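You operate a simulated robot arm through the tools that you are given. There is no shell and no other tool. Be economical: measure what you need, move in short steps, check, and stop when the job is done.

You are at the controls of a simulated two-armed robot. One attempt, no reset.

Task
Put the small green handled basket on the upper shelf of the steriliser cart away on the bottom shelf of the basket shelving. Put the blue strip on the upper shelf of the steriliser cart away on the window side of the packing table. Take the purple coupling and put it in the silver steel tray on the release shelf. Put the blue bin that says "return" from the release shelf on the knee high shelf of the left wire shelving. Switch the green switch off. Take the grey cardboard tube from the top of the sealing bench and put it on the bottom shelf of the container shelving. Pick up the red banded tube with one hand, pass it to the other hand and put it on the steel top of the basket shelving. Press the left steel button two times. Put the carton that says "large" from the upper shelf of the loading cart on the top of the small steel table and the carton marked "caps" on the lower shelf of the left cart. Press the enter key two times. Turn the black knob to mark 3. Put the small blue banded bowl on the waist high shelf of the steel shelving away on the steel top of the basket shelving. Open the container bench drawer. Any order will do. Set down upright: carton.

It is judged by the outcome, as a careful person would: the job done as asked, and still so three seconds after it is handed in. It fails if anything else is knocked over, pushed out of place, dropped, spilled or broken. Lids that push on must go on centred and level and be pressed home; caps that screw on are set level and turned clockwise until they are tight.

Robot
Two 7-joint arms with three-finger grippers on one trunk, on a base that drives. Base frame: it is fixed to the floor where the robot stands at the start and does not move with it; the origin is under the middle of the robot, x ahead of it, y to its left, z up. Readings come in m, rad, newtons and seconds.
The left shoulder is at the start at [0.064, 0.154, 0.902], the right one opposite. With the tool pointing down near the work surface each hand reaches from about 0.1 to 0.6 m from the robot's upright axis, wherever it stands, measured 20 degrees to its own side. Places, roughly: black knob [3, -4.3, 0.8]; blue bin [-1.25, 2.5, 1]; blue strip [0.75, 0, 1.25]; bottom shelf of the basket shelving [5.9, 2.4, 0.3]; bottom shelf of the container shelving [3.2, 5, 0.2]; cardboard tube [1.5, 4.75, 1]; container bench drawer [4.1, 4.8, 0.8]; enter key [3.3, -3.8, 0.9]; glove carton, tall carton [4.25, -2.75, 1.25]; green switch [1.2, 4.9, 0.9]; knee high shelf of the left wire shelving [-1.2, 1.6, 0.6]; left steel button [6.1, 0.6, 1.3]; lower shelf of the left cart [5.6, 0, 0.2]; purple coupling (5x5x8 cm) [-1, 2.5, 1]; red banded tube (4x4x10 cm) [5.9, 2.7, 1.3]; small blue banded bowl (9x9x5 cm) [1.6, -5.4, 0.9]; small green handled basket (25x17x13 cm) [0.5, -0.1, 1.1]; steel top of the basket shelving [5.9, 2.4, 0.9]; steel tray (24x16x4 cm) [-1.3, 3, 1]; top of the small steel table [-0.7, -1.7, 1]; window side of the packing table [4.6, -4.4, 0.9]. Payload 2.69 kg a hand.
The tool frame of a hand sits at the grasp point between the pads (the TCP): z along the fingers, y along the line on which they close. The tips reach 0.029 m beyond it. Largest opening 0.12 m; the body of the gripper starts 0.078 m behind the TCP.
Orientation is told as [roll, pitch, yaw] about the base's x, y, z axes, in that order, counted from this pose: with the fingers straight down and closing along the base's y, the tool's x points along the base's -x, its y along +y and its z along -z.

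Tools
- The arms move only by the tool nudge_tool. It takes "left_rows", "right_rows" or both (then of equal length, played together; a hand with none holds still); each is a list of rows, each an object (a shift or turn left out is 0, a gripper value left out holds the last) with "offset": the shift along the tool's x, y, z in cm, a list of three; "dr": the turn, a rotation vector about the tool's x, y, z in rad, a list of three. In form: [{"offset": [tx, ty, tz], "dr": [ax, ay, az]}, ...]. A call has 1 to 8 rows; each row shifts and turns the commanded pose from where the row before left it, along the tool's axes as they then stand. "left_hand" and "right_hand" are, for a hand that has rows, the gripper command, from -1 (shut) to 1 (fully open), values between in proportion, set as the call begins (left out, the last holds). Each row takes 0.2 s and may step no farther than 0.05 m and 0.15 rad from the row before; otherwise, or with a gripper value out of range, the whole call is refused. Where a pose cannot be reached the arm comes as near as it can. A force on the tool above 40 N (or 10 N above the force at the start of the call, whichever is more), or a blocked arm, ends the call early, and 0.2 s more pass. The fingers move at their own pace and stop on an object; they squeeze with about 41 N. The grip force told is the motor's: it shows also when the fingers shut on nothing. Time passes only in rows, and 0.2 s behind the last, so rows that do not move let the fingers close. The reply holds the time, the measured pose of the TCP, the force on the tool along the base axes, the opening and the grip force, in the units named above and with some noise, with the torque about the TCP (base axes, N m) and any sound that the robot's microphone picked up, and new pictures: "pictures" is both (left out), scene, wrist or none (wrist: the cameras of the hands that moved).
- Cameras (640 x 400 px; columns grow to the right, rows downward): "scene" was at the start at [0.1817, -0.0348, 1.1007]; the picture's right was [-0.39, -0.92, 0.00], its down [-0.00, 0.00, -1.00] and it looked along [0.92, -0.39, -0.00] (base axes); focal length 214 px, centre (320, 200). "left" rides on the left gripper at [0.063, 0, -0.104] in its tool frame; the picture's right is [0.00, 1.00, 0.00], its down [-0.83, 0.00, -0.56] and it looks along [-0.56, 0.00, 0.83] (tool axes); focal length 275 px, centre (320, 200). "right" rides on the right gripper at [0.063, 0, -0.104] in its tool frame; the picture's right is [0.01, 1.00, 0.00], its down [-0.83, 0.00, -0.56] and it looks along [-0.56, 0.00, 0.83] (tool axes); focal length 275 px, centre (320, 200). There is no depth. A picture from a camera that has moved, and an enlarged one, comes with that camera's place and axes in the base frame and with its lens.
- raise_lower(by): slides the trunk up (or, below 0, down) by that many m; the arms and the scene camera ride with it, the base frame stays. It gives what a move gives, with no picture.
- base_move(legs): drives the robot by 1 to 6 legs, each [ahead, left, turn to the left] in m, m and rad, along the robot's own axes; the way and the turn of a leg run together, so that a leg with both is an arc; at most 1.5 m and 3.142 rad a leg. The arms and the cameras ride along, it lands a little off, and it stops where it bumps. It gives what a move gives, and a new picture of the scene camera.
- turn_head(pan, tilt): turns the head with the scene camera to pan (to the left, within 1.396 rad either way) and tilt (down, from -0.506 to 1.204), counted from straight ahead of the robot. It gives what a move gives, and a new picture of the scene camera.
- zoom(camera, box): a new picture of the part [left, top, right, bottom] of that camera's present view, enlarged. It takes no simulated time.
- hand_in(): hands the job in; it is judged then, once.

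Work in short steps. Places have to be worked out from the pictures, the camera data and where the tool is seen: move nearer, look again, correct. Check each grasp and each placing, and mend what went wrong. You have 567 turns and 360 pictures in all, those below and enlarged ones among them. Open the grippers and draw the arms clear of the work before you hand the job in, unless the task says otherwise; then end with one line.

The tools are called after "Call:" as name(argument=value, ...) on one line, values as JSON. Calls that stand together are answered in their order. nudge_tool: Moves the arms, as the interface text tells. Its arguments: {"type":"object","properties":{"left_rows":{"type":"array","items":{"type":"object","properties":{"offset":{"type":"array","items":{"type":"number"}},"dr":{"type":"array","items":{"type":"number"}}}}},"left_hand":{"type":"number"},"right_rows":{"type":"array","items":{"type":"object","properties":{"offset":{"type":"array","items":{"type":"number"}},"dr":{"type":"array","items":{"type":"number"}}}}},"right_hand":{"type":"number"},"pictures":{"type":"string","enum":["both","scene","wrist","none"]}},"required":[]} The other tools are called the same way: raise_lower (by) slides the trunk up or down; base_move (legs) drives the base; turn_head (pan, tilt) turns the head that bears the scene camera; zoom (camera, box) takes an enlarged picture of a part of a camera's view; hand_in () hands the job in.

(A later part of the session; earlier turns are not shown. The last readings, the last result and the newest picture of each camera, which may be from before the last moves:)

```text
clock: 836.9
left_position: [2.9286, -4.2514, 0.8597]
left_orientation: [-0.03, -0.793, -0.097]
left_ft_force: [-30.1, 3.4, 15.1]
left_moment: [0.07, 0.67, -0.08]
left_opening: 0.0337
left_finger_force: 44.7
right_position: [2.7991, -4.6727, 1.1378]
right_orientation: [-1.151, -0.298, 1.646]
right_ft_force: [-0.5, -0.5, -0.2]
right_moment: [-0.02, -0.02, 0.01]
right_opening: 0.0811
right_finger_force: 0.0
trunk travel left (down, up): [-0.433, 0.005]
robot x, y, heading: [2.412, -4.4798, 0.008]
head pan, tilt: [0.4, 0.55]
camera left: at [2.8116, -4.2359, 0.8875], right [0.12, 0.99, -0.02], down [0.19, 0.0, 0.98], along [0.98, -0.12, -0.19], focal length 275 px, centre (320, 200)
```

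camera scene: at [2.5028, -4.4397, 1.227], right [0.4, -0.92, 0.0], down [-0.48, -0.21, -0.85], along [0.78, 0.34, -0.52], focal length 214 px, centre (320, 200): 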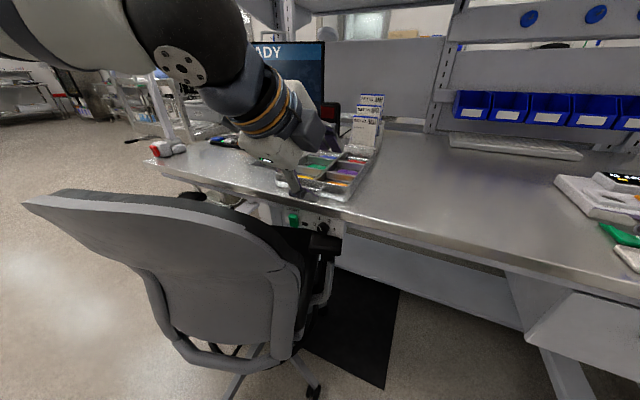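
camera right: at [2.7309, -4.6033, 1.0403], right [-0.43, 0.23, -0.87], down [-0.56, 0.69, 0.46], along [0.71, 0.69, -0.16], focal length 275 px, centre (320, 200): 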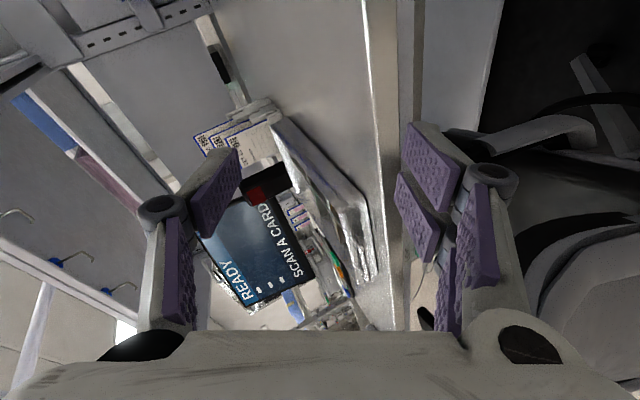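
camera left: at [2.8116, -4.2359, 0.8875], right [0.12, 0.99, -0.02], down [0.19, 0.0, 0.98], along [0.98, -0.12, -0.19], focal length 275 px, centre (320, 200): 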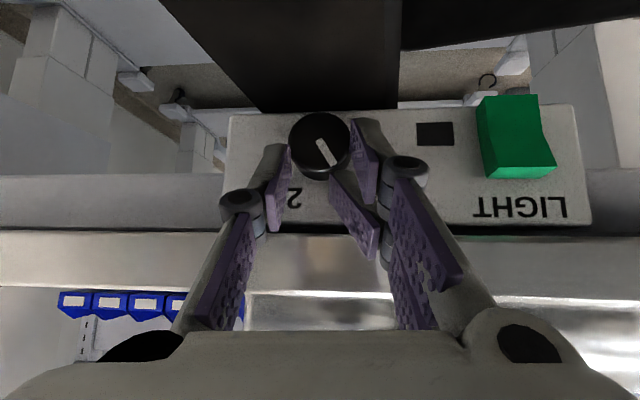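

Gripped (3.4 cm). I rotate about the knob axis: first stroke of 8 × 0.13 rad.

Call:
nudge_tool(left_rows=[{"offset": [-0.05, -0.31, 0], "dr": [-0.0918, 0.0156, 0.0919]}, {"offset": [-0.05, -0.31, 0], "dr": [-0.0918, 0.0156, 0.0919]}, {"offset": [-0.05, -0.31, 0], "dr": [-0.0918, 0.0156, 0.0919]}, {"offset": [-0.05, -0.31, 0], "dr": [-0.0918, 0.0156, 0.0919]}, {"offset": [-0.05, -0.31, 0], "dr": [-0.0918, 0.0156, 0.0919]}, {"offset": [-0.05, -0.31, 0], "dr": [-0.0918, 0.0156, 0.0919]}, {"offset": [-0.05, -0.31, 0], "dr": [-0.0918, 0.0156, 0.0919]}, {"offset": [-0.05, -0.31, 0], "dr": [-0.0918, 0.0156, 0.0919]}], pictures="wrist")

```text
clock: 837.8
left_position: [2.9271, -4.2614, 0.8597]
left_orientation: [0.48, -0.683, -0.442]
left_ft_force: [-26.0, -2.5, 19.9]
left_moment: [-0.01, 0.33, 0.39]
left_opening: 0.0293
left_finger_force: 44.0
right_position: [2.7985, -4.6725, 1.1379]
right_orientation: [-1.152, -0.298, 1.648]
right_ft_force: [0.2, 0.8, -0.3]
right_moment: [0.0, 0.02, -0.01]
right_opening: 0.0812
right_finger_force: 0.0
trunk travel left (down, up): [-0.433, 0.005]
robot x, y, heading: [2.4156, -4.474, 0.013]
head pan, tilt: [0.4, 0.55]
stopped in row 4 (left hand): the force on the tool passed its limit at 45 N (the readings are from after the stop); the commanded pose is now the measured one
camera left: at [2.8098, -4.2588, 0.8912], right [0.12, 0.93, 0.36], down [0.19, -0.38, 0.91], along [0.97, -0.04, -0.22], focal length 275 px, centre (320, 200)
```

left: 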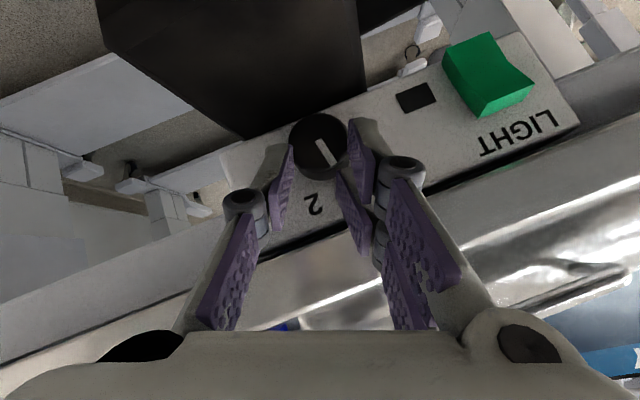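

The knob turns with the hand (~23° so far); force limit tripped from pressing on the panel. I ease back 2.5 mm and continue.

Call:
nudge_tool(left_rows=[{"offset": [0.18, -0.03, -0.18]}, {"offset": [-0.05, -0.31, 0], "dr": [-0.0918, 0.0156, 0.0919]}, {"offset": [-0.05, -0.31, 0], "dr": [-0.0918, 0.0156, 0.0919]}, {"offset": [-0.05, -0.31, 0], "dr": [-0.0918, 0.0156, 0.0919]}, {"offset": [-0.05, -0.31, 0], "dr": [-0.0918, 0.0156, 0.0919]}], pictures="none")

Call:
nudge_tool(left_rows=[{"offset": [-0.05, -0.31, 0], "dr": [-0.0918, 0.0156, 0.0919]}, {"offset": [-0.05, -0.31, 0], "dr": [-0.0918, 0.0156, 0.0919]}, {"offset": [-0.05, -0.31, 0], "dr": [-0.0918, 0.0156, 0.0919]}], pictures="wrist")

```text
clock: 838.7
left_position: [2.9259, -4.278, 0.8526]
left_orientation: [0.777, -0.529, -0.633]
left_ft_force: [-10.9, -19.3, 6.0]
left_moment: [-0.24, -0.02, -0.22]
left_opening: 0.0059
left_finger_force: 28.0
right_position: [2.7995, -4.6753, 1.1366]
right_orientation: [-1.147, -0.3, 1.642]
right_ft_force: [0.9, 0.1, 0.7]
right_moment: [-0.02, -0.01, -0.04]
right_opening: 0.0809
right_finger_force: 0.1
trunk travel left (down, up): [-0.433, 0.005]
robot x, y, heading: [2.4139, -4.4793, 0.011]
head pan, tilt: [0.4, 0.55]
stopped in row 4 (left hand): the force on the tool passed its limit at 44 N (the readings are from after the stop); the commanded pose is now the measured one
```

```text
clock: 839.5
left_position: [2.9249, -4.2833, 0.8437]
left_orientation: [1.106, -0.275, -0.762]
left_ft_force: [-18.7, -23.9, -10.7]
left_moment: [-0.63, 0.15, -0.2]
left_opening: 0.0001
left_finger_force: 28.5
right_position: [2.802, -4.6756, 1.136]
right_orientation: [-1.147, -0.3, 1.643]
right_ft_force: [-1.2, 0.6, 0.4]
right_moment: [0.01, -0.01, -0.01]
right_opening: 0.0811
right_finger_force: 0.1
trunk travel left (down, up): [-0.433, 0.005]
robot x, y, heading: [2.4078, -4.4779, 0.011]
head pan, tilt: [0.4, 0.55]
camera left: at [2.808, -4.3, 0.8731], right [0.14, 0.49, 0.86], down [0.19, -0.87, 0.46], along [0.97, 0.1, -0.21], focal length 275 px, centre (320, 200)
```

left: 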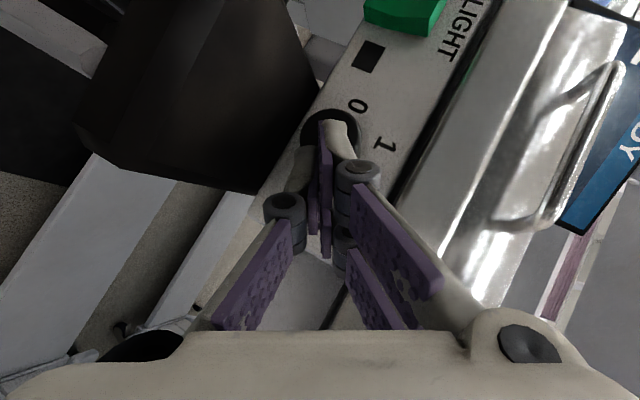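

It slipped off. I retreat 5 cm, open, and view the pointer.

Call:
nudge_tool(left_rows=[{"offset": [0, 0, -2.5]}, {"offset": [0, 0, -3]}, {}], left_hand=0.1, pictures="wrist")

```text
clock: 840.3
left_position: [2.8889, -4.3108, 0.872]
left_orientation: [1.112, -0.278, -0.759]
left_ft_force: [0.7, -0.9, 0.5]
left_moment: [0.0, -0.01, -0.01]
left_opening: 0.0658
left_finger_force: 0.1
right_position: [2.8027, -4.6734, 1.1369]
right_orientation: [-1.148, -0.299, 1.642]
right_ft_force: [0.7, 0.1, 0.5]
right_moment: [0.02, 0.0, -0.02]
right_opening: 0.0809
right_finger_force: 0.2
trunk travel left (down, up): [-0.433, 0.005]
robot x, y, heading: [2.4122, -4.4775, 0.009]
head pan, tilt: [0.4, 0.55]
camera left: at [2.7715, -4.3277, 0.8989], right [0.13, 0.49, 0.86], down [0.19, -0.87, 0.46], along [0.97, 0.1, -0.2], focal length 275 px, centre (320, 200)
```

left: 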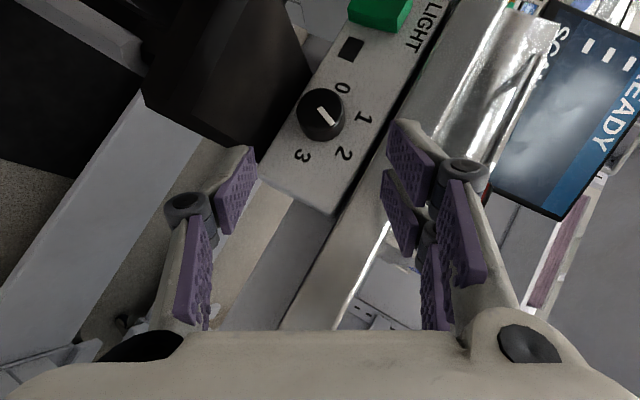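

Pointer is now almost at 2 (≈58° more to go). I align the hand closer to the knob axis (30°) for a deeper grip, advance and close.

Call:
nudge_tool(left_rows=[{"dr": [-0.025, -0.128, 0]}, {"dr": [-0.025, -0.128, 0]}, {"offset": [1.25, 0.18, 3.2]}, {"offset": [1.25, 0.18, 3.2]}, {}], pictures="none")

Call:
nudge_tool(left_rows=[{}, {}, {}], left_hand=-1, pictures="wrist")

```text
clock: 841.2
left_position: [2.917, -4.2779, 0.851]
left_orientation: [1.242, -0.372, -1.017]
left_ft_force: [-9.6, -1.6, 2.7]
left_moment: [0.14, -0.5, 0.03]
left_opening: 0.0702
left_finger_force: 2.7
right_position: [2.8024, -4.6744, 1.1366]
right_orientation: [-1.147, -0.298, 1.642]
right_ft_force: [1.6, 0.2, -0.5]
right_moment: [0.01, 0.0, 0.01]
right_opening: 0.0811
right_finger_force: 0.0
trunk travel left (down, up): [-0.433, 0.005]
robot x, y, heading: [2.4136, -4.4775, 0.009]
head pan, tilt: [0.4, 0.55]
stopped in row 4 (left hand): the force on the tool passed its limit at 51 N (the readings are from after the stop); the commanded pose is now the measured one
```

```text
clock: 842.0
left_position: [2.9178, -4.278, 0.8495]
left_orientation: [1.24, -0.373, -1.015]
left_ft_force: [-0.2, 1.0, -1.1]
left_moment: [0.02, 0.02, 0.0]
left_opening: 0.0
left_finger_force: 28.9
right_position: [2.8032, -4.6739, 1.1356]
right_orientation: [-1.146, -0.297, 1.643]
right_ft_force: [0.5, -0.2, -0.1]
right_moment: [-0.02, -0.02, 0.0]
right_opening: 0.081
right_finger_force: 0.0
trunk travel left (down, up): [-0.433, 0.005]
robot x, y, heading: [2.4134, -4.4767, 0.005]
head pan, tilt: [0.4, 0.55]
camera left: at [2.7976, -4.2692, 0.8584], right [0.1, 0.46, 0.88], down [-0.07, -0.88, 0.47], along [0.99, -0.11, -0.05], focal length 275 px, centre (320, 200)
```

left: 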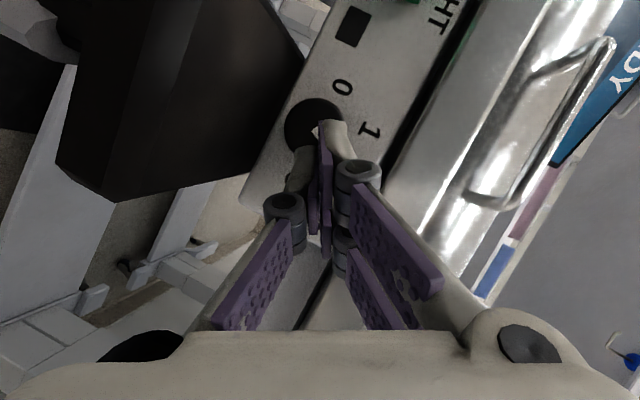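

The wide-open fingers hit the table edge. I retreat, open only 4.8 cm, recentre slightly and advance again.

Call:
nudge_tool(left_rows=[{"offset": [0, 0, -2.5]}, {"offset": [0.3, -0.3, 0]}, {}], left_hand=-0.2, pictures="none")

Call:
nudge_tool(left_rows=[{"offset": [0, 0, 2.5]}, {"offset": [0, 0, 1.5]}, {"offset": [0, 0, 1.0]}], pictures="wrist")

```text
clock: 842.8
left_position: [2.8948, -4.2861, 0.8543]
left_orientation: [1.243, -0.371, -1.016]
left_ft_force: [-0.3, -0.1, 0.9]
left_moment: [-0.01, 0.02, 0.02]
left_opening: 0.0481
left_finger_force: 0.0
right_position: [2.8027, -4.6741, 1.1368]
right_orientation: [-1.147, -0.298, 1.644]
right_ft_force: [0.4, -0.2, 0.5]
right_moment: [-0.01, 0.02, -0.01]
right_opening: 0.0809
right_finger_force: 0.2
trunk travel left (down, up): [-0.433, 0.005]
robot x, y, heading: [2.4152, -4.4778, 0.007]
head pan, tilt: [0.4, 0.55]
```

```text
clock: 843.6
left_position: [2.938, -4.2645, 0.8396]
left_orientation: [1.244, -0.373, -1.015]
left_ft_force: [-23.5, 1.0, 9.8]
left_moment: [-0.3, -0.22, -0.05]
left_opening: 0.0626
left_finger_force: 4.4
right_position: [2.8013, -4.6734, 1.1369]
right_orientation: [-1.147, -0.298, 1.645]
right_ft_force: [-0.4, -0.1, 0.0]
right_moment: [-0.02, 0.03, -0.03]
right_opening: 0.081
right_finger_force: 0.1
trunk travel left (down, up): [-0.433, 0.005]
robot x, y, heading: [2.4099, -4.476, 0.011]
head pan, tilt: [0.4, 0.55]
camera left: at [2.8165, -4.2562, 0.8483], right [0.09, 0.46, 0.88], down [-0.07, -0.88, 0.47], along [0.99, -0.11, -0.05], focal length 275 px, centre (320, 200)
```

left: 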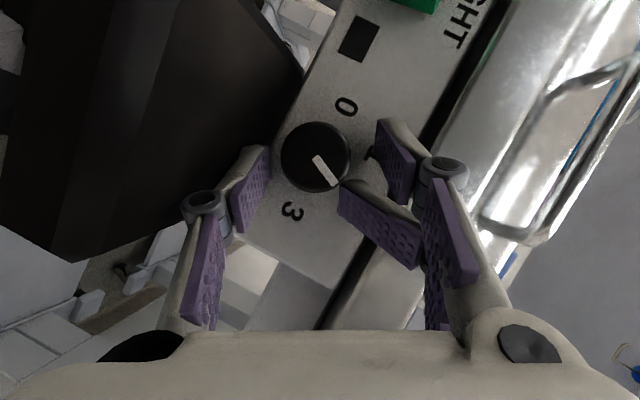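

The knob is between the pads. Close, then turn.

Call:
nudge_tool(left_rows=[{}, {"offset": [0.1, 0, -0.15]}, {}], left_hand=-1, pictures="none")

Call:
nudge_tool(left_rows=[{"offset": [0, -0.13, 0], "dr": [-0.062, 0.011, 0.108]}, {"offset": [0, -0.13, 0], "dr": [-0.062, 0.011, 0.108]}, {"offset": [0, -0.13, 0], "dr": [-0.062, 0.011, 0.108]}, {"offset": [0, -0.13, 0], "dr": [-0.062, 0.011, 0.108]}], pictures="none")

```text
clock: 844.4
left_position: [2.9361, -4.2717, 0.8412]
left_orientation: [1.249, -0.372, -1.025]
left_ft_force: [-18.2, -23.0, 17.2]
left_moment: [-0.04, -0.93, -0.86]
left_opening: 0.0404
left_finger_force: 45.0
right_position: [2.7994, -4.6764, 1.1373]
right_orientation: [-1.149, -0.299, 1.641]
right_ft_force: [1.3, 0.3, -0.8]
right_moment: [-0.01, 0.03, 0.0]
right_opening: 0.081
right_finger_force: 0.1
trunk travel left (down, up): [-0.433, 0.005]
robot x, y, heading: [2.4131, -4.4781, 0.008]
head pan, tilt: [0.4, 0.55]
```

```text
clock: 845.4
left_position: [2.9359, -4.2744, 0.8328]
left_orientation: [1.497, 0.064, -1.068]
left_ft_force: [-8.8, -39.7, 1.3]
left_moment: [-0.09, -0.74, -0.19]
left_opening: 0.0408
left_finger_force: 44.8
right_position: [2.8031, -4.6792, 1.1344]
right_orientation: [-1.146, -0.302, 1.641]
right_ft_force: [0.0, 0.0, -0.2]
right_moment: [-0.01, -0.01, -0.01]
right_opening: 0.081
right_finger_force: 0.1
trunk travel left (down, up): [-0.433, 0.005]
robot x, y, heading: [2.4134, -4.4744, 0.004]
head pan, tilt: [0.4, 0.55]
```

Turning well with a firm grip (4 cm). I relieve the side force and continue the last half.

Call:
nudge_tool(left_rows=[{"offset": [-0.22, 0, -0.12]}, {"offset": [0, -0.1, 0], "dr": [-0.062, 0.011, 0.108]}, {"offset": [-0.05, -0.1, -0.03], "dr": [-0.062, 0.011, 0.108]}, {"offset": [-0.05, -0.1, -0.03], "dr": [-0.062, 0.011, 0.108]}, {"offset": [-0.05, -0.1, -0.03], "dr": [-0.062, 0.011, 0.108]}], pictures="wrist")

```text
clock: 846.2
left_position: [2.9352, -4.2766, 0.8299]
left_orientation: [1.568, 0.2, -1.058]
left_ft_force: [-2.3, -7.9, 31.9]
left_moment: [-6.58, 10.01, 0.94]
left_opening: 0.0402
left_finger_force: 44.6
right_position: [2.8019, -4.6744, 1.1383]
right_orientation: [-1.15, -0.298, 1.644]
right_ft_force: [0.2, -0.1, -0.5]
right_moment: [-0.05, 0.03, -0.06]
right_opening: 0.0809
right_finger_force: 0.1
trunk travel left (down, up): [-0.433, 0.005]
robot x, y, heading: [2.413, -4.4749, 0.01]
head pan, tilt: [0.4, 0.55]
stopped in row 3 (left hand): the force on the tool passed its limit at 69 N (the readings are from after the stop); the commanded pose is now the measured one
camera left: at [2.8146, -4.2734, 0.8425], right [0.1, -0.18, 0.98], down [-0.08, -0.98, -0.17], along [0.99, -0.07, -0.12], focal length 275 px, centre (320, 200)
```

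left: 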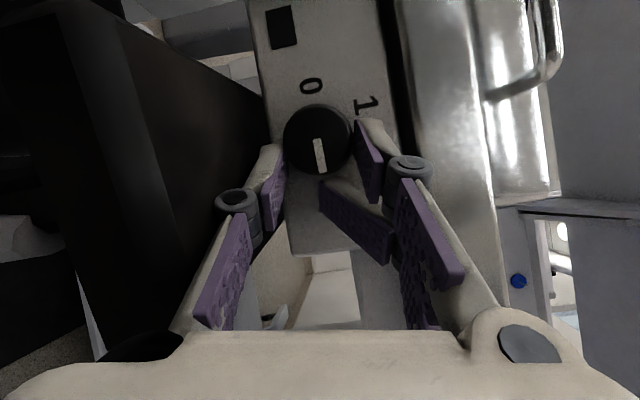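

The pointer is now at mark 3. I open the fingers and withdraw carefully, slightly upward.

Call:
nudge_tool(left_rows=[{}, {"offset": [0, 0.2, 0]}, {"offset": [0, 0, -2]}, {"offset": [0, 0, -3]}], left_hand=-0.1, pictures="wrist")

```text
clock: 846.9
left_position: [2.9359, -4.2764, 0.8321]
left_orientation: [1.572, 0.198, -1.057]
left_ft_force: [11.6, 2.1, 24.0]
left_moment: [-5.86, 7.59, 0.3]
left_opening: 0.0454
left_finger_force: 0.1
right_position: [2.8036, -4.6739, 1.1341]
right_orientation: [-1.144, -0.299, 1.641]
right_ft_force: [-0.5, 0.1, -0.6]
right_moment: [0.01, -0.03, 0.02]
right_opening: 0.0809
right_finger_force: 0.1
trunk travel left (down, up): [-0.433, 0.005]
robot x, y, heading: [2.4097, -4.479, 0.007]
head pan, tilt: [0.4, 0.55]
stopped in row 3 (left hand): the force on the tool passed its limit at 55 N (the readings are from after the stop); the commanded pose is now the measured one
camera left: at [2.8147, -4.2736, 0.8441], right [0.1, -0.18, 0.98], down [-0.08, -0.98, -0.17], along [0.99, -0.07, -0.11], focal length 275 px, centre (320, 200)
```

left: 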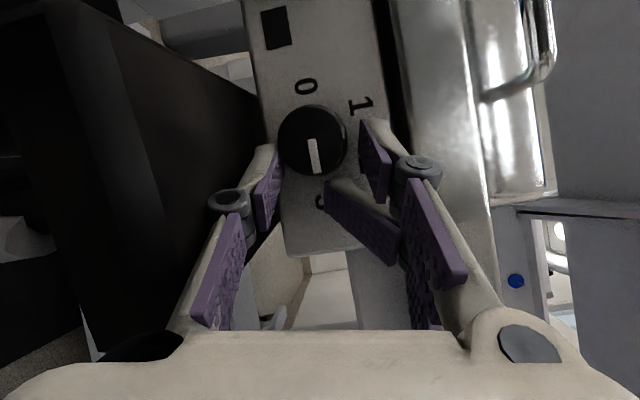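

Confirmed on 3. The wrist rests against the chair; I open a bit more and lift slightly before retreating.

Call:
nudge_tool(left_rows=[{}, {"offset": [0, 0.6, 0]}, {"offset": [0, 0.6, 0]}, {"offset": [0.5, 0.3, -0.9]}, {"offset": [0.5, 0.3, -0.9]}], left_hand=0.05, pictures="none")

```text
clock: 847.8
left_position: [2.937, -4.2779, 0.8412]
left_orientation: [1.565, 0.202, -1.061]
left_ft_force: [20.0, 8.7, -1.3]
left_moment: [-2.78, 3.63, -1.2]
left_opening: 0.0625
left_finger_force: 0.0
right_position: [2.8075, -4.674, 1.1338]
right_orientation: [-1.141, -0.297, 1.64]
right_ft_force: [0.5, -0.9, 0.7]
right_moment: [-0.02, 0.03, -0.02]
right_opening: 0.0811
right_finger_force: 0.0
trunk travel left (down, up): [-0.433, 0.005]
robot x, y, heading: [2.4138, -4.4789, 0.006]
head pan, tilt: [0.4, 0.55]
stopped in row 4 (left hand): the force on the tool passed its limit at 48 N (the readings are from after the stop); the commanded pose is now the measured one
```

Backing is blocked by the chair; I reverse the turning path with open fingers (that way was free), then retreat.

Call:
nudge_tool(left_rows=[{"offset": [0, -0.5, 0]}, {"offset": [0, 0.1, 0], "dr": [0.062, -0.011, -0.108]}, {"offset": [0, 0.1, 0], "dr": [0.062, -0.011, -0.108]}, {"offset": [0, 0.1, 0], "dr": [0.062, -0.011, -0.108]}, {"offset": [0, 0.1, 0], "dr": [0.062, -0.011, -0.108]}, {"offset": [0, 0.1, 0], "dr": [0.062, -0.011, -0.108]}, {"offset": [0, 0.1, 0], "dr": [0.062, -0.011, -0.108]}], left_hand=0.15, pictures="wrist")

```text
clock: 849.4
left_position: [2.9328, -4.2764, 0.8435]
left_orientation: [1.178, -0.442, -0.997]
left_ft_force: [-3.2, -1.1, -3.5]
left_moment: [0.02, 0.01, -0.02]
left_opening: 0.0737
left_finger_force: 0.0
right_position: [2.8031, -4.6741, 1.1366]
right_orientation: [-1.144, -0.3, 1.641]
right_ft_force: [-0.1, -0.3, 0.4]
right_moment: [0.02, -0.02, -0.01]
right_opening: 0.0809
right_finger_force: 0.1
trunk travel left (down, up): [-0.433, 0.005]
robot x, y, heading: [2.4144, -4.4744, 0.007]
head pan, tilt: [0.4, 0.55]
camera left: at [2.8132, -4.2665, 0.8529], right [0.11, 0.54, 0.84], down [-0.07, -0.83, 0.55], along [0.99, -0.12, -0.05], focal length 275 px, centre (320, 200)
```

left: 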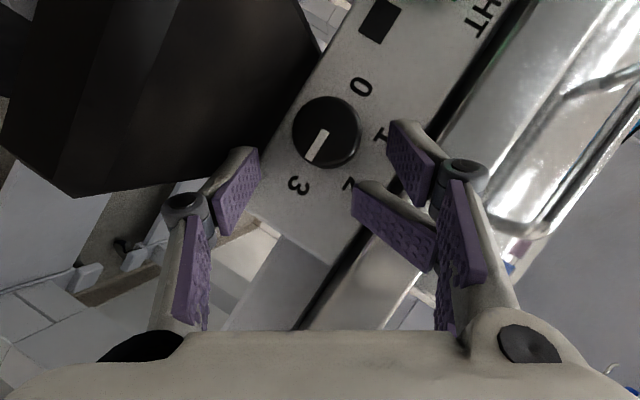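

The pointer stands exactly at 3 and the hand is free. Retreat and raise.

Call:
nudge_tool(left_rows=[{"offset": [0, 0, -3]}, {"offset": [0, 0, -3.5]}, {"offset": [-1.9, 3.8, -1.9]}, {"offset": [-1.9, 3.8, -1.9]}, {"offset": [-1.9, 3.8, -1.9]}, {"offset": [-1.9, 3.8, -1.9]}], pictures="none")

Call:
base_move(legs=[[-0.75, 0.0, 0], [0, 0, -1.571]])

```text
clock: 850.8
left_position: [2.8653, -4.3043, 1.0553]
left_orientation: [1.184, -0.441, -1.001]
left_ft_force: [0.0, 0.2, 0.0]
left_moment: [-0.01, -0.01, -0.01]
left_opening: 0.0692
left_finger_force: 0.0
right_position: [2.8019, -4.6728, 1.1371]
right_orientation: [-1.148, -0.297, 1.642]
right_ft_force: [0.8, -0.3, 0.3]
right_moment: [0.04, 0.03, -0.04]
right_opening: 0.0811
right_finger_force: 0.1
trunk travel left (down, up): [-0.433, 0.005]
robot x, y, heading: [2.4108, -4.4817, 0.011]
head pan, tilt: [0.4, 0.55]
```

```text
clock: 858.6
left_position: [1.8363, -4.9374, 1.054]
left_orientation: [1.179, -0.44, -2.56]
left_ft_force: [0.1, 0.0, 0.3]
left_moment: [-0.04, 0.01, 0.01]
left_opening: 0.0693
left_finger_force: 0.0
right_position: [1.4658, -4.8779, 1.1364]
right_orientation: [-1.144, -0.298, 0.081]
right_ft_force: [-0.9, -0.4, 0.1]
right_moment: [0.05, 0.04, 0.0]
right_opening: 0.0809
right_finger_force: 0.0
trunk travel left (down, up): [-0.433, 0.005]
robot x, y, heading: [1.6601, -4.483, -1.554]
head pan, tilt: [0.4, 0.55]
camera scene: at [1.6951, -4.5747, 1.2271], right [-0.91, -0.41, 0.0], down [-0.21, 0.48, -0.85], along [0.35, -0.78, -0.52], focal length 214 px, centre (320, 200)
```

scene: 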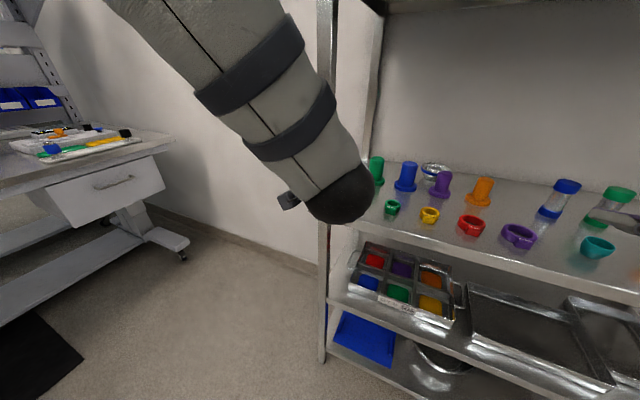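

Shelving ahead; the blue-banded bowl is at the back left of the coloured items. Zoom.

Call:
zoom(camera="scene", box=[350, 135, 510, 255])

```text
3.33 times, centred on (430, 195) of scene
camera zoom: at [1.6951, -4.5747, 1.2271], right [-0.91, -0.41, 0.0], down [-0.21, 0.48, -0.85], along [0.35, -0.78, -0.52], focal length 715 px, centre (-47, 217)
```

zoom: 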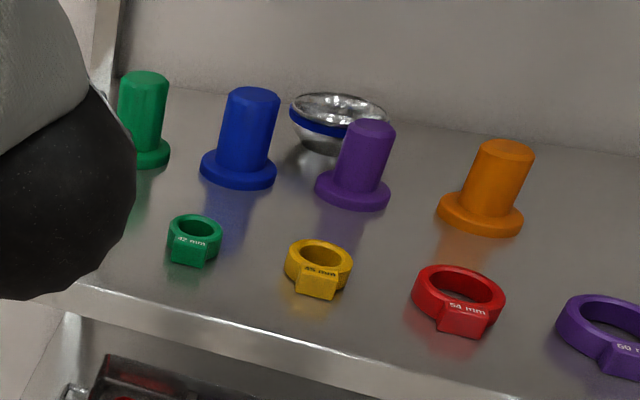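

Bowl ≈[1.613, −5.39] (rim z≈0.93) behind the stoppers. I'll grip across its diameter with the right hand tilted 0.6 rad from vertical. Reorient the right hand first.

Call:
nudge_tool(right_rows=[{"offset": [0, 0, -3], "dr": [0, 0, 0.139]}, {"dr": [0, 0, 0.139]}, {"dr": [0, 0, 0.139]}, {"dr": [0, 0, 0.139]}, {"dr": [0, 0, 0.139]}, {"dr": [0, 0, 0.139]}, {"dr": [0, 0, 0.139]}, {"dr": [0, 0, 0.139]}], pictures="none")

Call:
nudge_tool(right_rows=[{"dr": [0, 0, 0.139]}, {"dr": [0.092, 0, 0.039]}, {"dr": [0.092, 0, 0.039]}, {"dr": [0, 0.1425, 0]}, {"dr": [0, 0.1425, 0]}, {"dr": [0, 0.1425, 0]}, {"dr": [0, 0.1425, 0]}], right_hand=0.95, pictures="none")

```text
clock: 860.5
left_position: [1.8353, -4.938, 1.0534]
left_orientation: [1.178, -0.44, -2.561]
left_ft_force: [-0.2, 0.1, -0.1]
left_moment: [0.03, 0.01, 0.0]
left_opening: 0.0691
left_finger_force: 0.1
right_position: [1.4601, -4.8495, 1.1485]
right_orientation: [-0.294, -1.146, -1.037]
right_ft_force: [-0.3, -1.0, 0.3]
right_moment: [0.0, 0.01, 0.02]
right_opening: 0.0809
right_finger_force: 0.1
trunk travel left (down, up): [-0.433, 0.005]
robot x, y, heading: [1.6602, -4.4852, -1.556]
head pan, tilt: [0.4, 0.55]
```

```text
clock: 862.0
left_position: [1.8361, -4.9369, 1.0539]
left_orientation: [1.18, -0.441, -2.561]
left_ft_force: [0.0, 0.3, 0.1]
left_moment: [0.02, 0.01, 0.02]
left_opening: 0.0689
left_finger_force: 0.0
right_position: [1.4602, -4.8534, 1.1491]
right_orientation: [0.004, -0.592, -1.563]
right_ft_force: [0.2, -0.4, -1.2]
right_moment: [0.01, -0.02, -0.01]
right_opening: 0.1171
right_finger_force: 0.1
right hand out of reach, approached as far as the arm can: row 2
trunk travel left (down, up): [-0.433, 0.005]
robot x, y, heading: [1.657, -4.4835, -1.554]
head pan, tilt: [0.4, 0.55]
```

Right hand is oriented well. I tuck the left hand back, lower the trunk 0.1 (leaning forward), and move the base left 0.15 m, forward 0.18 m.

Call:
nudge_tool(left_rows=[{"offset": [0, 0, -4.5]}, {"offset": [0, 0, -4.5]}, {"offset": [0, 0, -4.5]}], pictures="none")

Call:
raise_lower(by=-0.09)

Call:
base_move(legs=[[0.0, 0.15, -0.015], [0.18, 0, 0]])

Call:
nudge_tool(right_rows=[{"offset": [-2.5, 0, 1.7]}, {"offset": [-2.5, 0, 1.7]}, {"offset": [-2.5, 0, 1.7]}], pictures="wrist")

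```text
clock: 862.9
left_position: [1.7856, -4.8202, 1.1009]
left_orientation: [1.181, -0.44, -2.56]
left_ft_force: [-0.1, 0.5, 0.4]
left_moment: [0.02, -0.01, 0.01]
left_opening: 0.0691
left_finger_force: 0.1
right_position: [1.4611, -4.8517, 1.15]
right_orientation: [0.006, -0.595, -1.561]
right_ft_force: [0.4, -0.2, 0.0]
right_moment: [0.0, 0.01, 0.0]
right_opening: 0.1169
right_finger_force: 0.1
trunk travel left (down, up): [-0.433, 0.005]
robot x, y, heading: [1.6569, -4.4878, -1.548]
head pan, tilt: [0.4, 0.55]
```

```text
clock: 864.1
left_position: [1.8047, -4.8278, 0.9981]
left_orientation: [1.183, -0.384, -2.495]
left_ft_force: [-0.5, 1.3, -0.8]
left_moment: [0.02, 0.01, -0.01]
left_opening: 0.0691
left_finger_force: 0.1
right_position: [1.4603, -4.8518, 1.0597]
right_orientation: [0.005, -0.596, -1.563]
right_ft_force: [0.3, 0.5, -0.2]
right_moment: [0.02, 0.03, -0.02]
right_opening: 0.1166
right_finger_force: 0.0
trunk travel left (down, up): [-0.343, 0.095]
robot x, y, heading: [1.6588, -4.4862, -1.554]
head pan, tilt: [0.4, 0.55]
```

```text
clock: 867.0
left_position: [1.9477, -5.0082, 0.9968]
left_orientation: [1.182, -0.382, -2.512]
left_ft_force: [0.1, -0.3, 0.0]
left_moment: [0.0, -0.02, 0.0]
left_opening: 0.069
left_finger_force: 0.0
right_position: [1.6039, -5.028, 1.0605]
right_orientation: [0.006, -0.597, -1.577]
right_ft_force: [-0.7, -0.9, -0.6]
right_moment: [0.02, -0.01, 0.0]
right_opening: 0.1169
right_finger_force: 0.0
trunk travel left (down, up): [-0.343, 0.095]
robot x, y, heading: [1.8054, -4.6613, -1.57]
head pan, tilt: [0.4, 0.55]
camera scene: at [1.8444, -4.8234, 1.1182], right [-0.92, -0.4, 0.0], down [-0.23, 0.52, -0.82], along [0.33, -0.75, -0.57], focal length 214 px, centre (320, 200)
```

scene: 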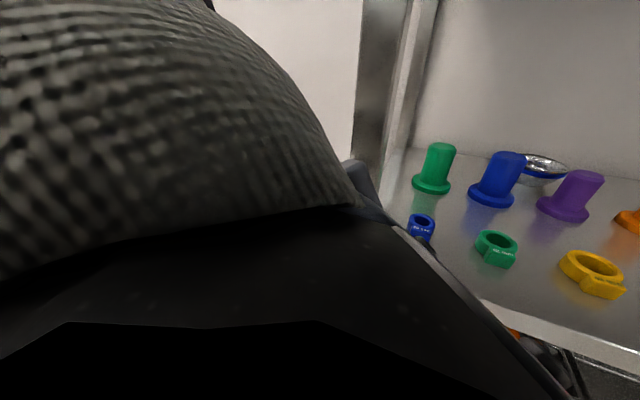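

```text
clock: 867.8
left_position: [1.9478, -5.0095, 0.9959]
left_orientation: [1.179, -0.379, -2.509]
left_ft_force: [0.6, -0.4, 0.1]
left_moment: [-0.03, -0.02, 0.03]
left_opening: 0.0688
left_finger_force: 0.0
right_position: [1.6054, -5.1197, 1.0604]
right_orientation: [0.002, -0.596, -1.575]
right_ft_force: [0.5, 0.0, -0.3]
right_moment: [0.03, 0.04, -0.05]
right_opening: 0.117
right_finger_force: 0.1
trunk travel left (down, up): [-0.343, 0.095]
robot x, y, heading: [1.8114, -4.666, -1.57]
head pan, tilt: [0.4, 0.55]
camera right: at [1.6042, -5.0085, 1.1116], right [1.0, 0.0, 0.0], down [0.0, -0.38, 0.93], along [0.0, -0.93, -0.38], focal length 275 px, centre (320, 200)
```

right: 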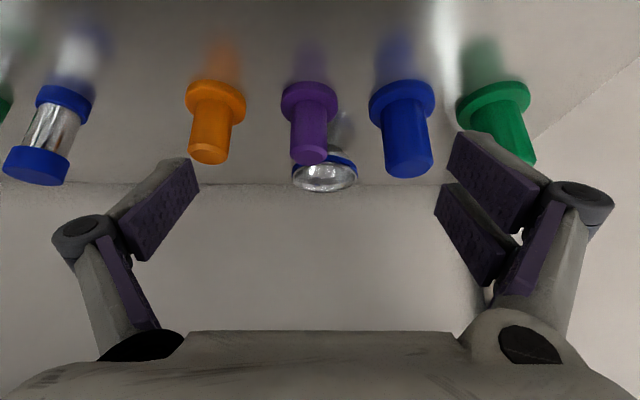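

Bowl: centre ≈[1.611, −5.355], rim z≈0.932. I go forward 14 cm, then descend along the tool axis.

Call:
nudge_tool(right_rows=[{"offset": [-3.87, 0.2, 2.62]}, {"offset": [-3.87, 0.2, 2.62]}, {"offset": [-3.87, 0.2, 2.62]}, {"offset": [0, 0, 4]}, {"offset": [0, 0, 4]}], pictures="wrist")

```text
clock: 869.0
left_position: [1.9487, -5.0071, 0.9957]
left_orientation: [1.181, -0.378, -2.507]
left_ft_force: [0.2, -0.1, 0.7]
left_moment: [-0.03, 0.03, -0.03]
left_opening: 0.0692
left_finger_force: 0.1
right_position: [1.5948, -5.2771, 1.0106]
right_orientation: [0.004, -0.597, -1.578]
right_ft_force: [-0.1, 0.7, 0.2]
right_moment: [-0.07, -0.02, -0.02]
right_opening: 0.1169
right_finger_force: 0.0
right hand out of reach, approached as far as the arm can: row 3, 5
trunk travel left (down, up): [-0.343, 0.095]
robot x, y, heading: [1.8073, -4.661, -1.566]
head pan, tilt: [0.4, 0.55]
camera right: at [1.5932, -5.1649, 1.0603], right [1.0, 0.0, 0.0], down [0.0, -0.38, 0.93], along [0.0, -0.93, -0.38], focal length 275 px, centre (320, 200)
```

right: 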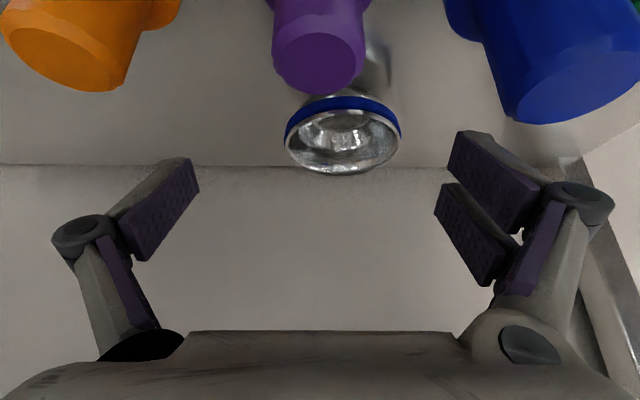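

Reach limit, and the camera would come close to the purple stopper. I retract a little, lower the trunk another 0.1 (more lean), steepen the hand by 0.2 rad, then go forward and down.

Call:
nudge_tool(right_rows=[{"offset": [0, 0, -4.5]}, {"offset": [0, 0, -4.5]}], pictures="none")

Call:
raise_lower(by=-0.1)

Call:
nudge_tool(right_rows=[{"offset": [-2.2, 0.8, -3.3]}, {"offset": [0, 0.8, 0], "dr": [0, 0.1, 0]}, {"dr": [0, 0.1, 0]}, {"offset": [-3.4, 0, 1.45]}, {"offset": [-3.4, 0, 1.45]}, {"offset": [-3.4, 0, 1.45]}], pictures="wrist")

```text
clock: 869.6
left_position: [1.9494, -5.0077, 0.9956]
left_orientation: [1.183, -0.38, -2.509]
left_ft_force: [-0.8, 0.4, -0.1]
left_moment: [0.03, 0.01, -0.01]
left_opening: 0.0691
left_finger_force: 0.0
right_position: [1.5937, -5.2267, 1.086]
right_orientation: [0.002, -0.596, -1.579]
right_ft_force: [0.0, -0.2, -0.2]
right_moment: [-0.02, 0.01, 0.05]
right_opening: 0.1171
right_finger_force: 0.0
trunk travel left (down, up): [-0.343, 0.095]
robot x, y, heading: [1.8072, -4.6607, -1.569]
head pan, tilt: [0.4, 0.55]
```

```text
clock: 870.9
left_position: [1.9468, -5.0246, 0.8624]
left_orientation: [1.077, -0.307, -2.475]
left_ft_force: [0.3, 0.0, 0.2]
left_moment: [-0.02, 0.02, -0.01]
left_opening: 0.0688
left_finger_force: 0.1
right_position: [1.5946, -5.2254, 0.9836]
right_orientation: [0.006, -0.595, -1.578]
right_ft_force: [-0.7, 0.0, 0.3]
right_moment: [-0.04, 0.02, 0.02]
right_opening: 0.1169
right_finger_force: 0.0
trunk travel left (down, up): [-0.243, 0.195]
robot x, y, heading: [1.8105, -4.6636, -1.566]
head pan, tilt: [0.4, 0.55]
```

```text
clock: 872.3
left_position: [1.9465, -5.0235, 0.863]
left_orientation: [1.076, -0.307, -2.476]
left_ft_force: [0.0, -0.3, -0.5]
left_moment: [-0.01, 0.02, 0.0]
left_opening: 0.0688
left_finger_force: 0.0
right_position: [1.5096, -5.2104, 1.0156]
right_orientation: [0.003, -0.397, -1.58]
right_ft_force: [0.5, -0.6, 0.6]
right_moment: [-0.02, -0.01, -0.01]
right_opening: 0.117
right_finger_force: 0.0
right hand out of reach, approached as far as the arm can: row 1, 2, 3, 4, 5, 6
trunk travel left (down, up): [-0.243, 0.195]
robot x, y, heading: [1.8081, -4.6653, -1.57]
head pan, tilt: [0.4, 0.55]
camera right: at [1.5078, -5.1113, 1.0875], right [1.0, 0.0, 0.0], down [0.0, -0.55, 0.83], along [0.0, -0.83, -0.55], focal length 275 px, centre (320, 200)
```

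right: 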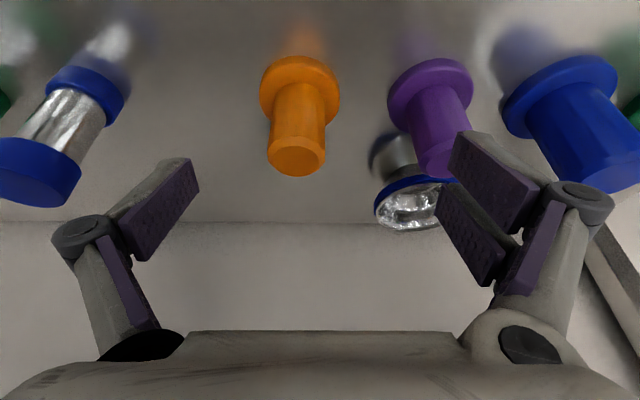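

Steeper is worse for reach; best is the trunk fully up with tilt 0.6. I back out, raise the trunk, restore the tilt, and recentre at z≈1.06.

Call:
base_move(legs=[[-0.28, 0, 0]])

Call:
raise_lower(by=0.195)

Call:
nudge_tool(right_rows=[{"dr": [0, -0.1, 0]}, {"dr": [0, -0.1, 0]}, {"offset": [2.5, 3, 2]}, {"offset": [2.3, 3, 3]}, {"offset": [2, 3, 3]}, {"offset": [0, 1, 3]}, {}], pictures="none")

```text
clock: 874.3
left_position: [1.9466, -4.7443, 0.863]
left_orientation: [1.074, -0.309, -2.476]
left_ft_force: [0.1, 0.1, 0.2]
left_moment: [-0.01, 0.0, 0.0]
left_opening: 0.069
left_finger_force: 0.0
right_position: [1.5085, -4.9296, 1.0156]
right_orientation: [0.006, -0.396, -1.579]
right_ft_force: [0.6, 0.6, 1.3]
right_moment: [0.01, 0.0, 0.0]
right_opening: 0.117
right_finger_force: 0.0
trunk travel left (down, up): [-0.243, 0.195]
robot x, y, heading: [1.8117, -4.383, -1.569]
head pan, tilt: [0.4, 0.55]
camera scene: at [1.8433, -4.572, 1.0206], right [-0.92, -0.39, 0.0], down [-0.2, 0.48, -0.85], along [0.33, -0.78, -0.52], focal length 214 px, centre (320, 200)
```

scene: 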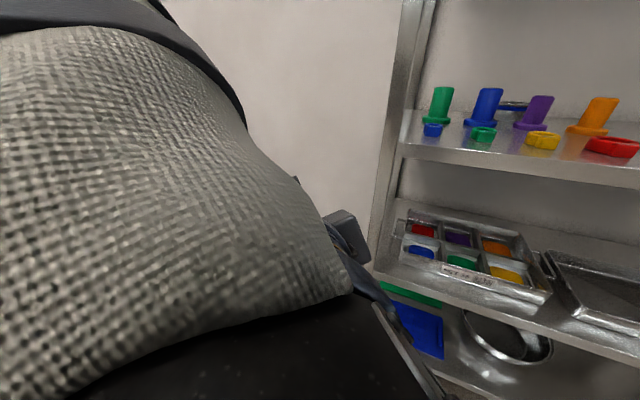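

```text
clock: 876.4
left_position: [1.9458, -4.7461, 1.0568]
left_orientation: [1.071, -0.305, -2.475]
left_ft_force: [0.3, -0.1, -0.4]
left_moment: [-0.01, -0.02, 0.03]
left_opening: 0.069
left_finger_force: 0.0
right_position: [1.5064, -4.7489, 1.4182]
right_orientation: [0.012, -0.865, -1.581]
right_ft_force: [0.3, -1.1, -0.5]
right_moment: [-0.02, 0.0, 0.02]
right_opening: 0.1173
right_finger_force: 0.1
trunk travel left (down, up): [-0.438, 0.0]
robot x, y, heading: [1.8074, -4.385, -1.568]
head pan, tilt: [0.4, 0.55]
```

```text
clock: 878.0
left_position: [1.948, -4.745, 1.0578]
left_orientation: [1.076, -0.308, -2.476]
left_ft_force: [-0.4, -0.1, 0.3]
left_moment: [-0.02, 0.01, -0.03]
left_opening: 0.069
left_finger_force: 0.1
right_position: [1.6076, -4.8105, 1.3069]
right_orientation: [0.016, -1.068, -1.586]
right_ft_force: [-0.4, 0.6, 0.1]
right_moment: [0.02, -0.01, 0.01]
right_opening: 0.1169
right_finger_force: 0.1
trunk travel left (down, up): [-0.438, 0.0]
robot x, y, heading: [1.8108, -4.3827, -1.57]
head pan, tilt: [0.4, 0.55]
```

Call:
nudge_tool(right_rows=[{"offset": [3.3, 0, 2.4], "dr": [0, 0.117, 0]}, {"offset": [3.1, 0, 2.7], "dr": [0, 0.117, 0]}, {"offset": [2.9, 0, 2.9], "dr": [0, 0.117, 0]}, {"offset": [2.7, 0, 3.1], "dr": [0, 0.117, 0]}, {"offset": [2.6, 0, 3.5]}, {"offset": [1.2, 0, 1.8]}], pictures="none")

```text
clock: 879.4
left_position: [1.9479, -4.7448, 1.0569]
left_orientation: [1.075, -0.307, -2.475]
left_ft_force: [-0.1, 0.2, 0.3]
left_moment: [-0.04, 0.02, 0.02]
left_opening: 0.0692
left_finger_force: 0.1
right_position: [1.61, -4.8214, 1.0785]
right_orientation: [0.009, -0.601, -1.578]
right_ft_force: [-0.1, -0.4, 0.9]
right_moment: [-0.05, -0.01, 0.01]
right_opening: 0.1169
right_finger_force: 0.0
trunk travel left (down, up): [-0.438, 0.0]
robot x, y, heading: [1.8115, -4.3831, -1.568]
head pan, tilt: [0.4, 0.55]
```

Call:
base_move(legs=[[0.29, 0, 0]])

Call:
nudge_tool(right_rows=[{"offset": [-3.83, 0, 2.62]}, {"offset": [-3.83, 0, 2.62]}, {"offset": [-3.5, 0, 2.4]}, {"offset": [0, 0, 4]}, {"offset": [0, 0, 4]}], pictures="wrist")

```text
clock: 881.4
left_position: [1.9482, -5.034, 1.0575]
left_orientation: [1.077, -0.308, -2.473]
left_ft_force: [0.2, -0.1, 0.2]
left_moment: [-0.01, 0.01, 0.0]
left_opening: 0.069
left_finger_force: 0.1
right_position: [1.6127, -5.1123, 1.0792]
right_orientation: [0.009, -0.601, -1.574]
right_ft_force: [0.3, -0.6, -0.6]
right_moment: [0.0, 0.01, 0.01]
right_opening: 0.1171
right_finger_force: 0.1
trunk travel left (down, up): [-0.438, 0.0]
robot x, y, heading: [1.8106, -4.673, -1.563]
head pan, tilt: [0.4, 0.55]
camera scene: at [1.8443, -4.7568, 1.2315], right [-0.92, -0.39, 0.0], down [-0.21, 0.48, -0.85], along [0.34, -0.78, -0.52], focal length 214 px, centre (320, 200)
```

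scene: 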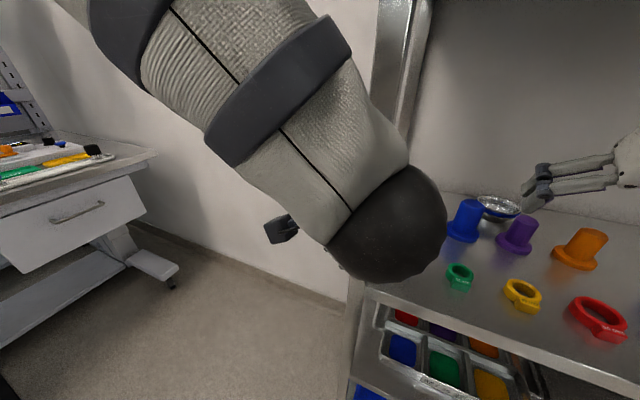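

```text
clock: 882.6
left_position: [1.9494, -5.0339, 1.0578]
left_orientation: [1.076, -0.307, -2.474]
left_ft_force: [-0.7, 0.3, 0.3]
left_moment: [-0.01, 0.0, 0.01]
left_opening: 0.0689
left_finger_force: 0.1
right_position: [1.5914, -5.2705, 1.0375]
right_orientation: [0.008, -0.599, -1.573]
right_ft_force: [-0.1, 0.2, -0.5]
right_moment: [0.02, 0.0, -0.02]
right_opening: 0.1168
right_finger_force: 0.2
right hand out of reach, approached as far as the arm can: row 3, 4, 5
trunk travel left (down, up): [-0.438, 0.0]
robot x, y, heading: [1.8094, -4.6725, -1.566]
head pan, tilt: [0.4, 0.55]
camera right: at [1.5903, -5.1587, 1.0876], right [1.0, 0.0, 0.0], down [0.0, -0.37, 0.93], along [0.01, -0.93, -0.37], focal length 275 px, centre (320, 200)
```

right: 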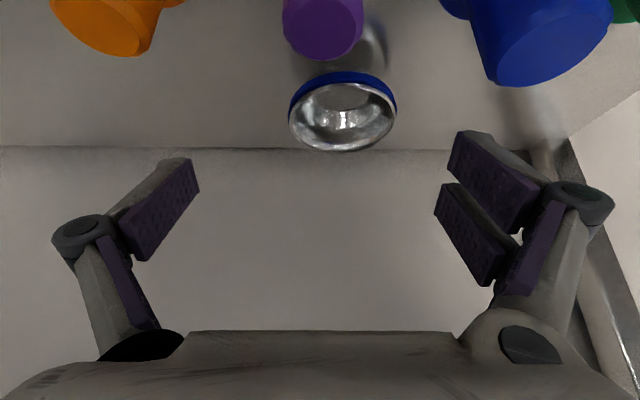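

Diameter grip is out of reach; instead I'll pinch the bowl's near rim (4.5 cm closer) with the hand rolled −90°. Retract a little and roll, opening 5 cm.

Call:
nudge_tool(right_rows=[{"offset": [0, 1.5, -3]}, {"dr": [0, 0, -0.15]}, {"dr": [0, 0, -0.15]}, {"dr": [0, 0, -0.15]}, {"dr": [0, 0, -0.15]}, {"dr": [0, 0, -0.15]}, {"dr": [0, 0, -0.15]}, {"dr": [0, 0, -0.15]}], right_hand=-0.1, pictures="none")

Call:
nudge_tool(right_rows=[{"dr": [0, 0, -0.15]}, {"dr": [0, 0, -0.15]}, {"dr": [0, 0, -0.15]}, {"dr": [0, 0, -0.07]}], pictures="wrist")

```text
clock: 884.4
left_position: [1.9494, -5.0339, 1.0576]
left_orientation: [1.075, -0.307, -2.473]
left_ft_force: [-0.4, -1.0, 0.0]
left_moment: [0.0, 0.01, -0.03]
left_opening: 0.0691
left_finger_force: 0.0
right_position: [1.6473, -5.1953, 1.0227]
right_orientation: [-0.514, -0.344, -0.539]
right_ft_force: [-0.1, -0.5, 0.1]
right_moment: [0.06, 0.01, -0.03]
right_opening: 0.0543
right_finger_force: 0.1
right hand out of reach, approached as far as the arm can: row 6, 7, 8
trunk travel left (down, up): [-0.438, 0.0]
robot x, y, heading: [1.8071, -4.6732, -1.572]
head pan, tilt: [0.4, 0.55]
```

```text
clock: 885.4
left_position: [1.9486, -5.0342, 1.0581]
left_orientation: [1.075, -0.309, -2.473]
left_ft_force: [-0.5, 0.0, -0.8]
left_moment: [-0.01, 0.03, 0.02]
left_opening: 0.0693
left_finger_force: 0.2
right_position: [1.6471, -5.1958, 1.0246]
right_orientation: [-0.514, -0.346, -0.544]
right_ft_force: [0.4, 0.1, 0.2]
right_moment: [0.02, -0.01, -0.01]
right_opening: 0.0539
right_finger_force: 0.0
right hand out of reach, approached as far as the arm can: row 1, 2, 3, 4
trunk travel left (down, up): [-0.438, 0.0]
robot x, y, heading: [1.8151, -4.6701, -1.569]
head pan, tilt: [0.4, 0.55]
camera right: at [1.5944, -5.1051, 1.0875], right [0.59, 0.66, -0.46], down [0.67, -0.08, 0.74], along [0.45, -0.74, -0.49], focal length 275 px, centre (320, 200)
```

right: 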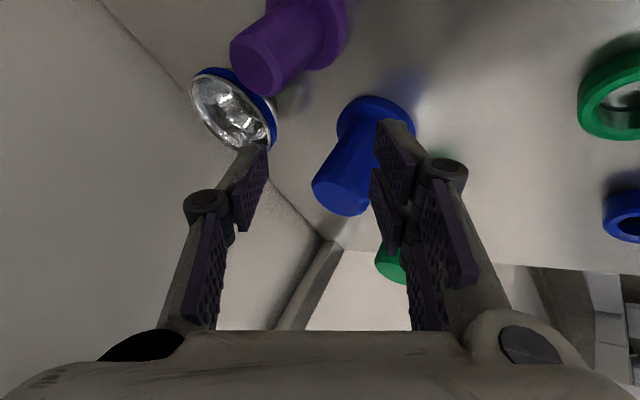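

The roll stops at ~−0.9 rad, which suits pinching the bowl's north-east rim at ≈[1.641, −5.31] in the lane between the purple and blue stoppers. I move to 5 cm before it.

Call:
nudge_tool(right_rows=[{"offset": [-0.8, -1.65, 4.3]}, {"offset": [-0.8, -1.65, 4.3]}], pictures="wrist")

```text
clock: 886.0
left_position: [1.948, -5.0339, 1.0577]
left_orientation: [1.076, -0.306, -2.472]
left_ft_force: [0.2, 0.1, -0.6]
left_moment: [0.01, 0.0, -0.03]
left_opening: 0.0689
left_finger_force: 0.2
right_position: [1.6431, -5.233, 0.9569]
right_orientation: [-0.516, -0.352, -0.545]
right_ft_force: [0.3, -0.2, 0.2]
right_moment: [0.02, 0.0, -0.03]
right_opening: 0.054
right_finger_force: 0.0
right hand out of reach, approached as far as the arm can: row 1, 2
trunk travel left (down, up): [-0.438, 0.0]
robot x, y, heading: [1.8102, -4.6733, -1.565]
head pan, tilt: [0.4, 0.55]
camera right: at [1.591, -5.1422, 1.02], right [0.59, 0.66, -0.47], down [0.67, -0.08, 0.74], along [0.45, -0.75, -0.49], focal length 275 px, centre (320, 200)
```

right: 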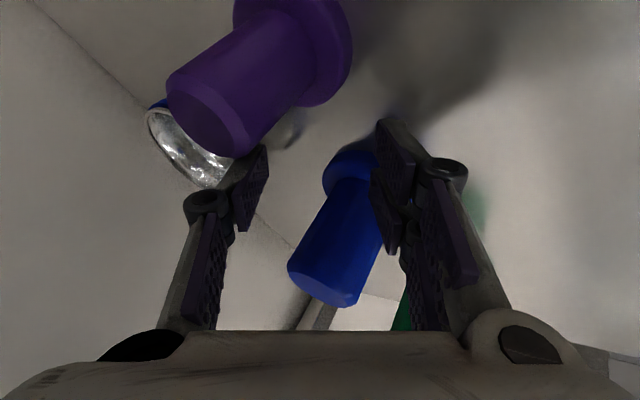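

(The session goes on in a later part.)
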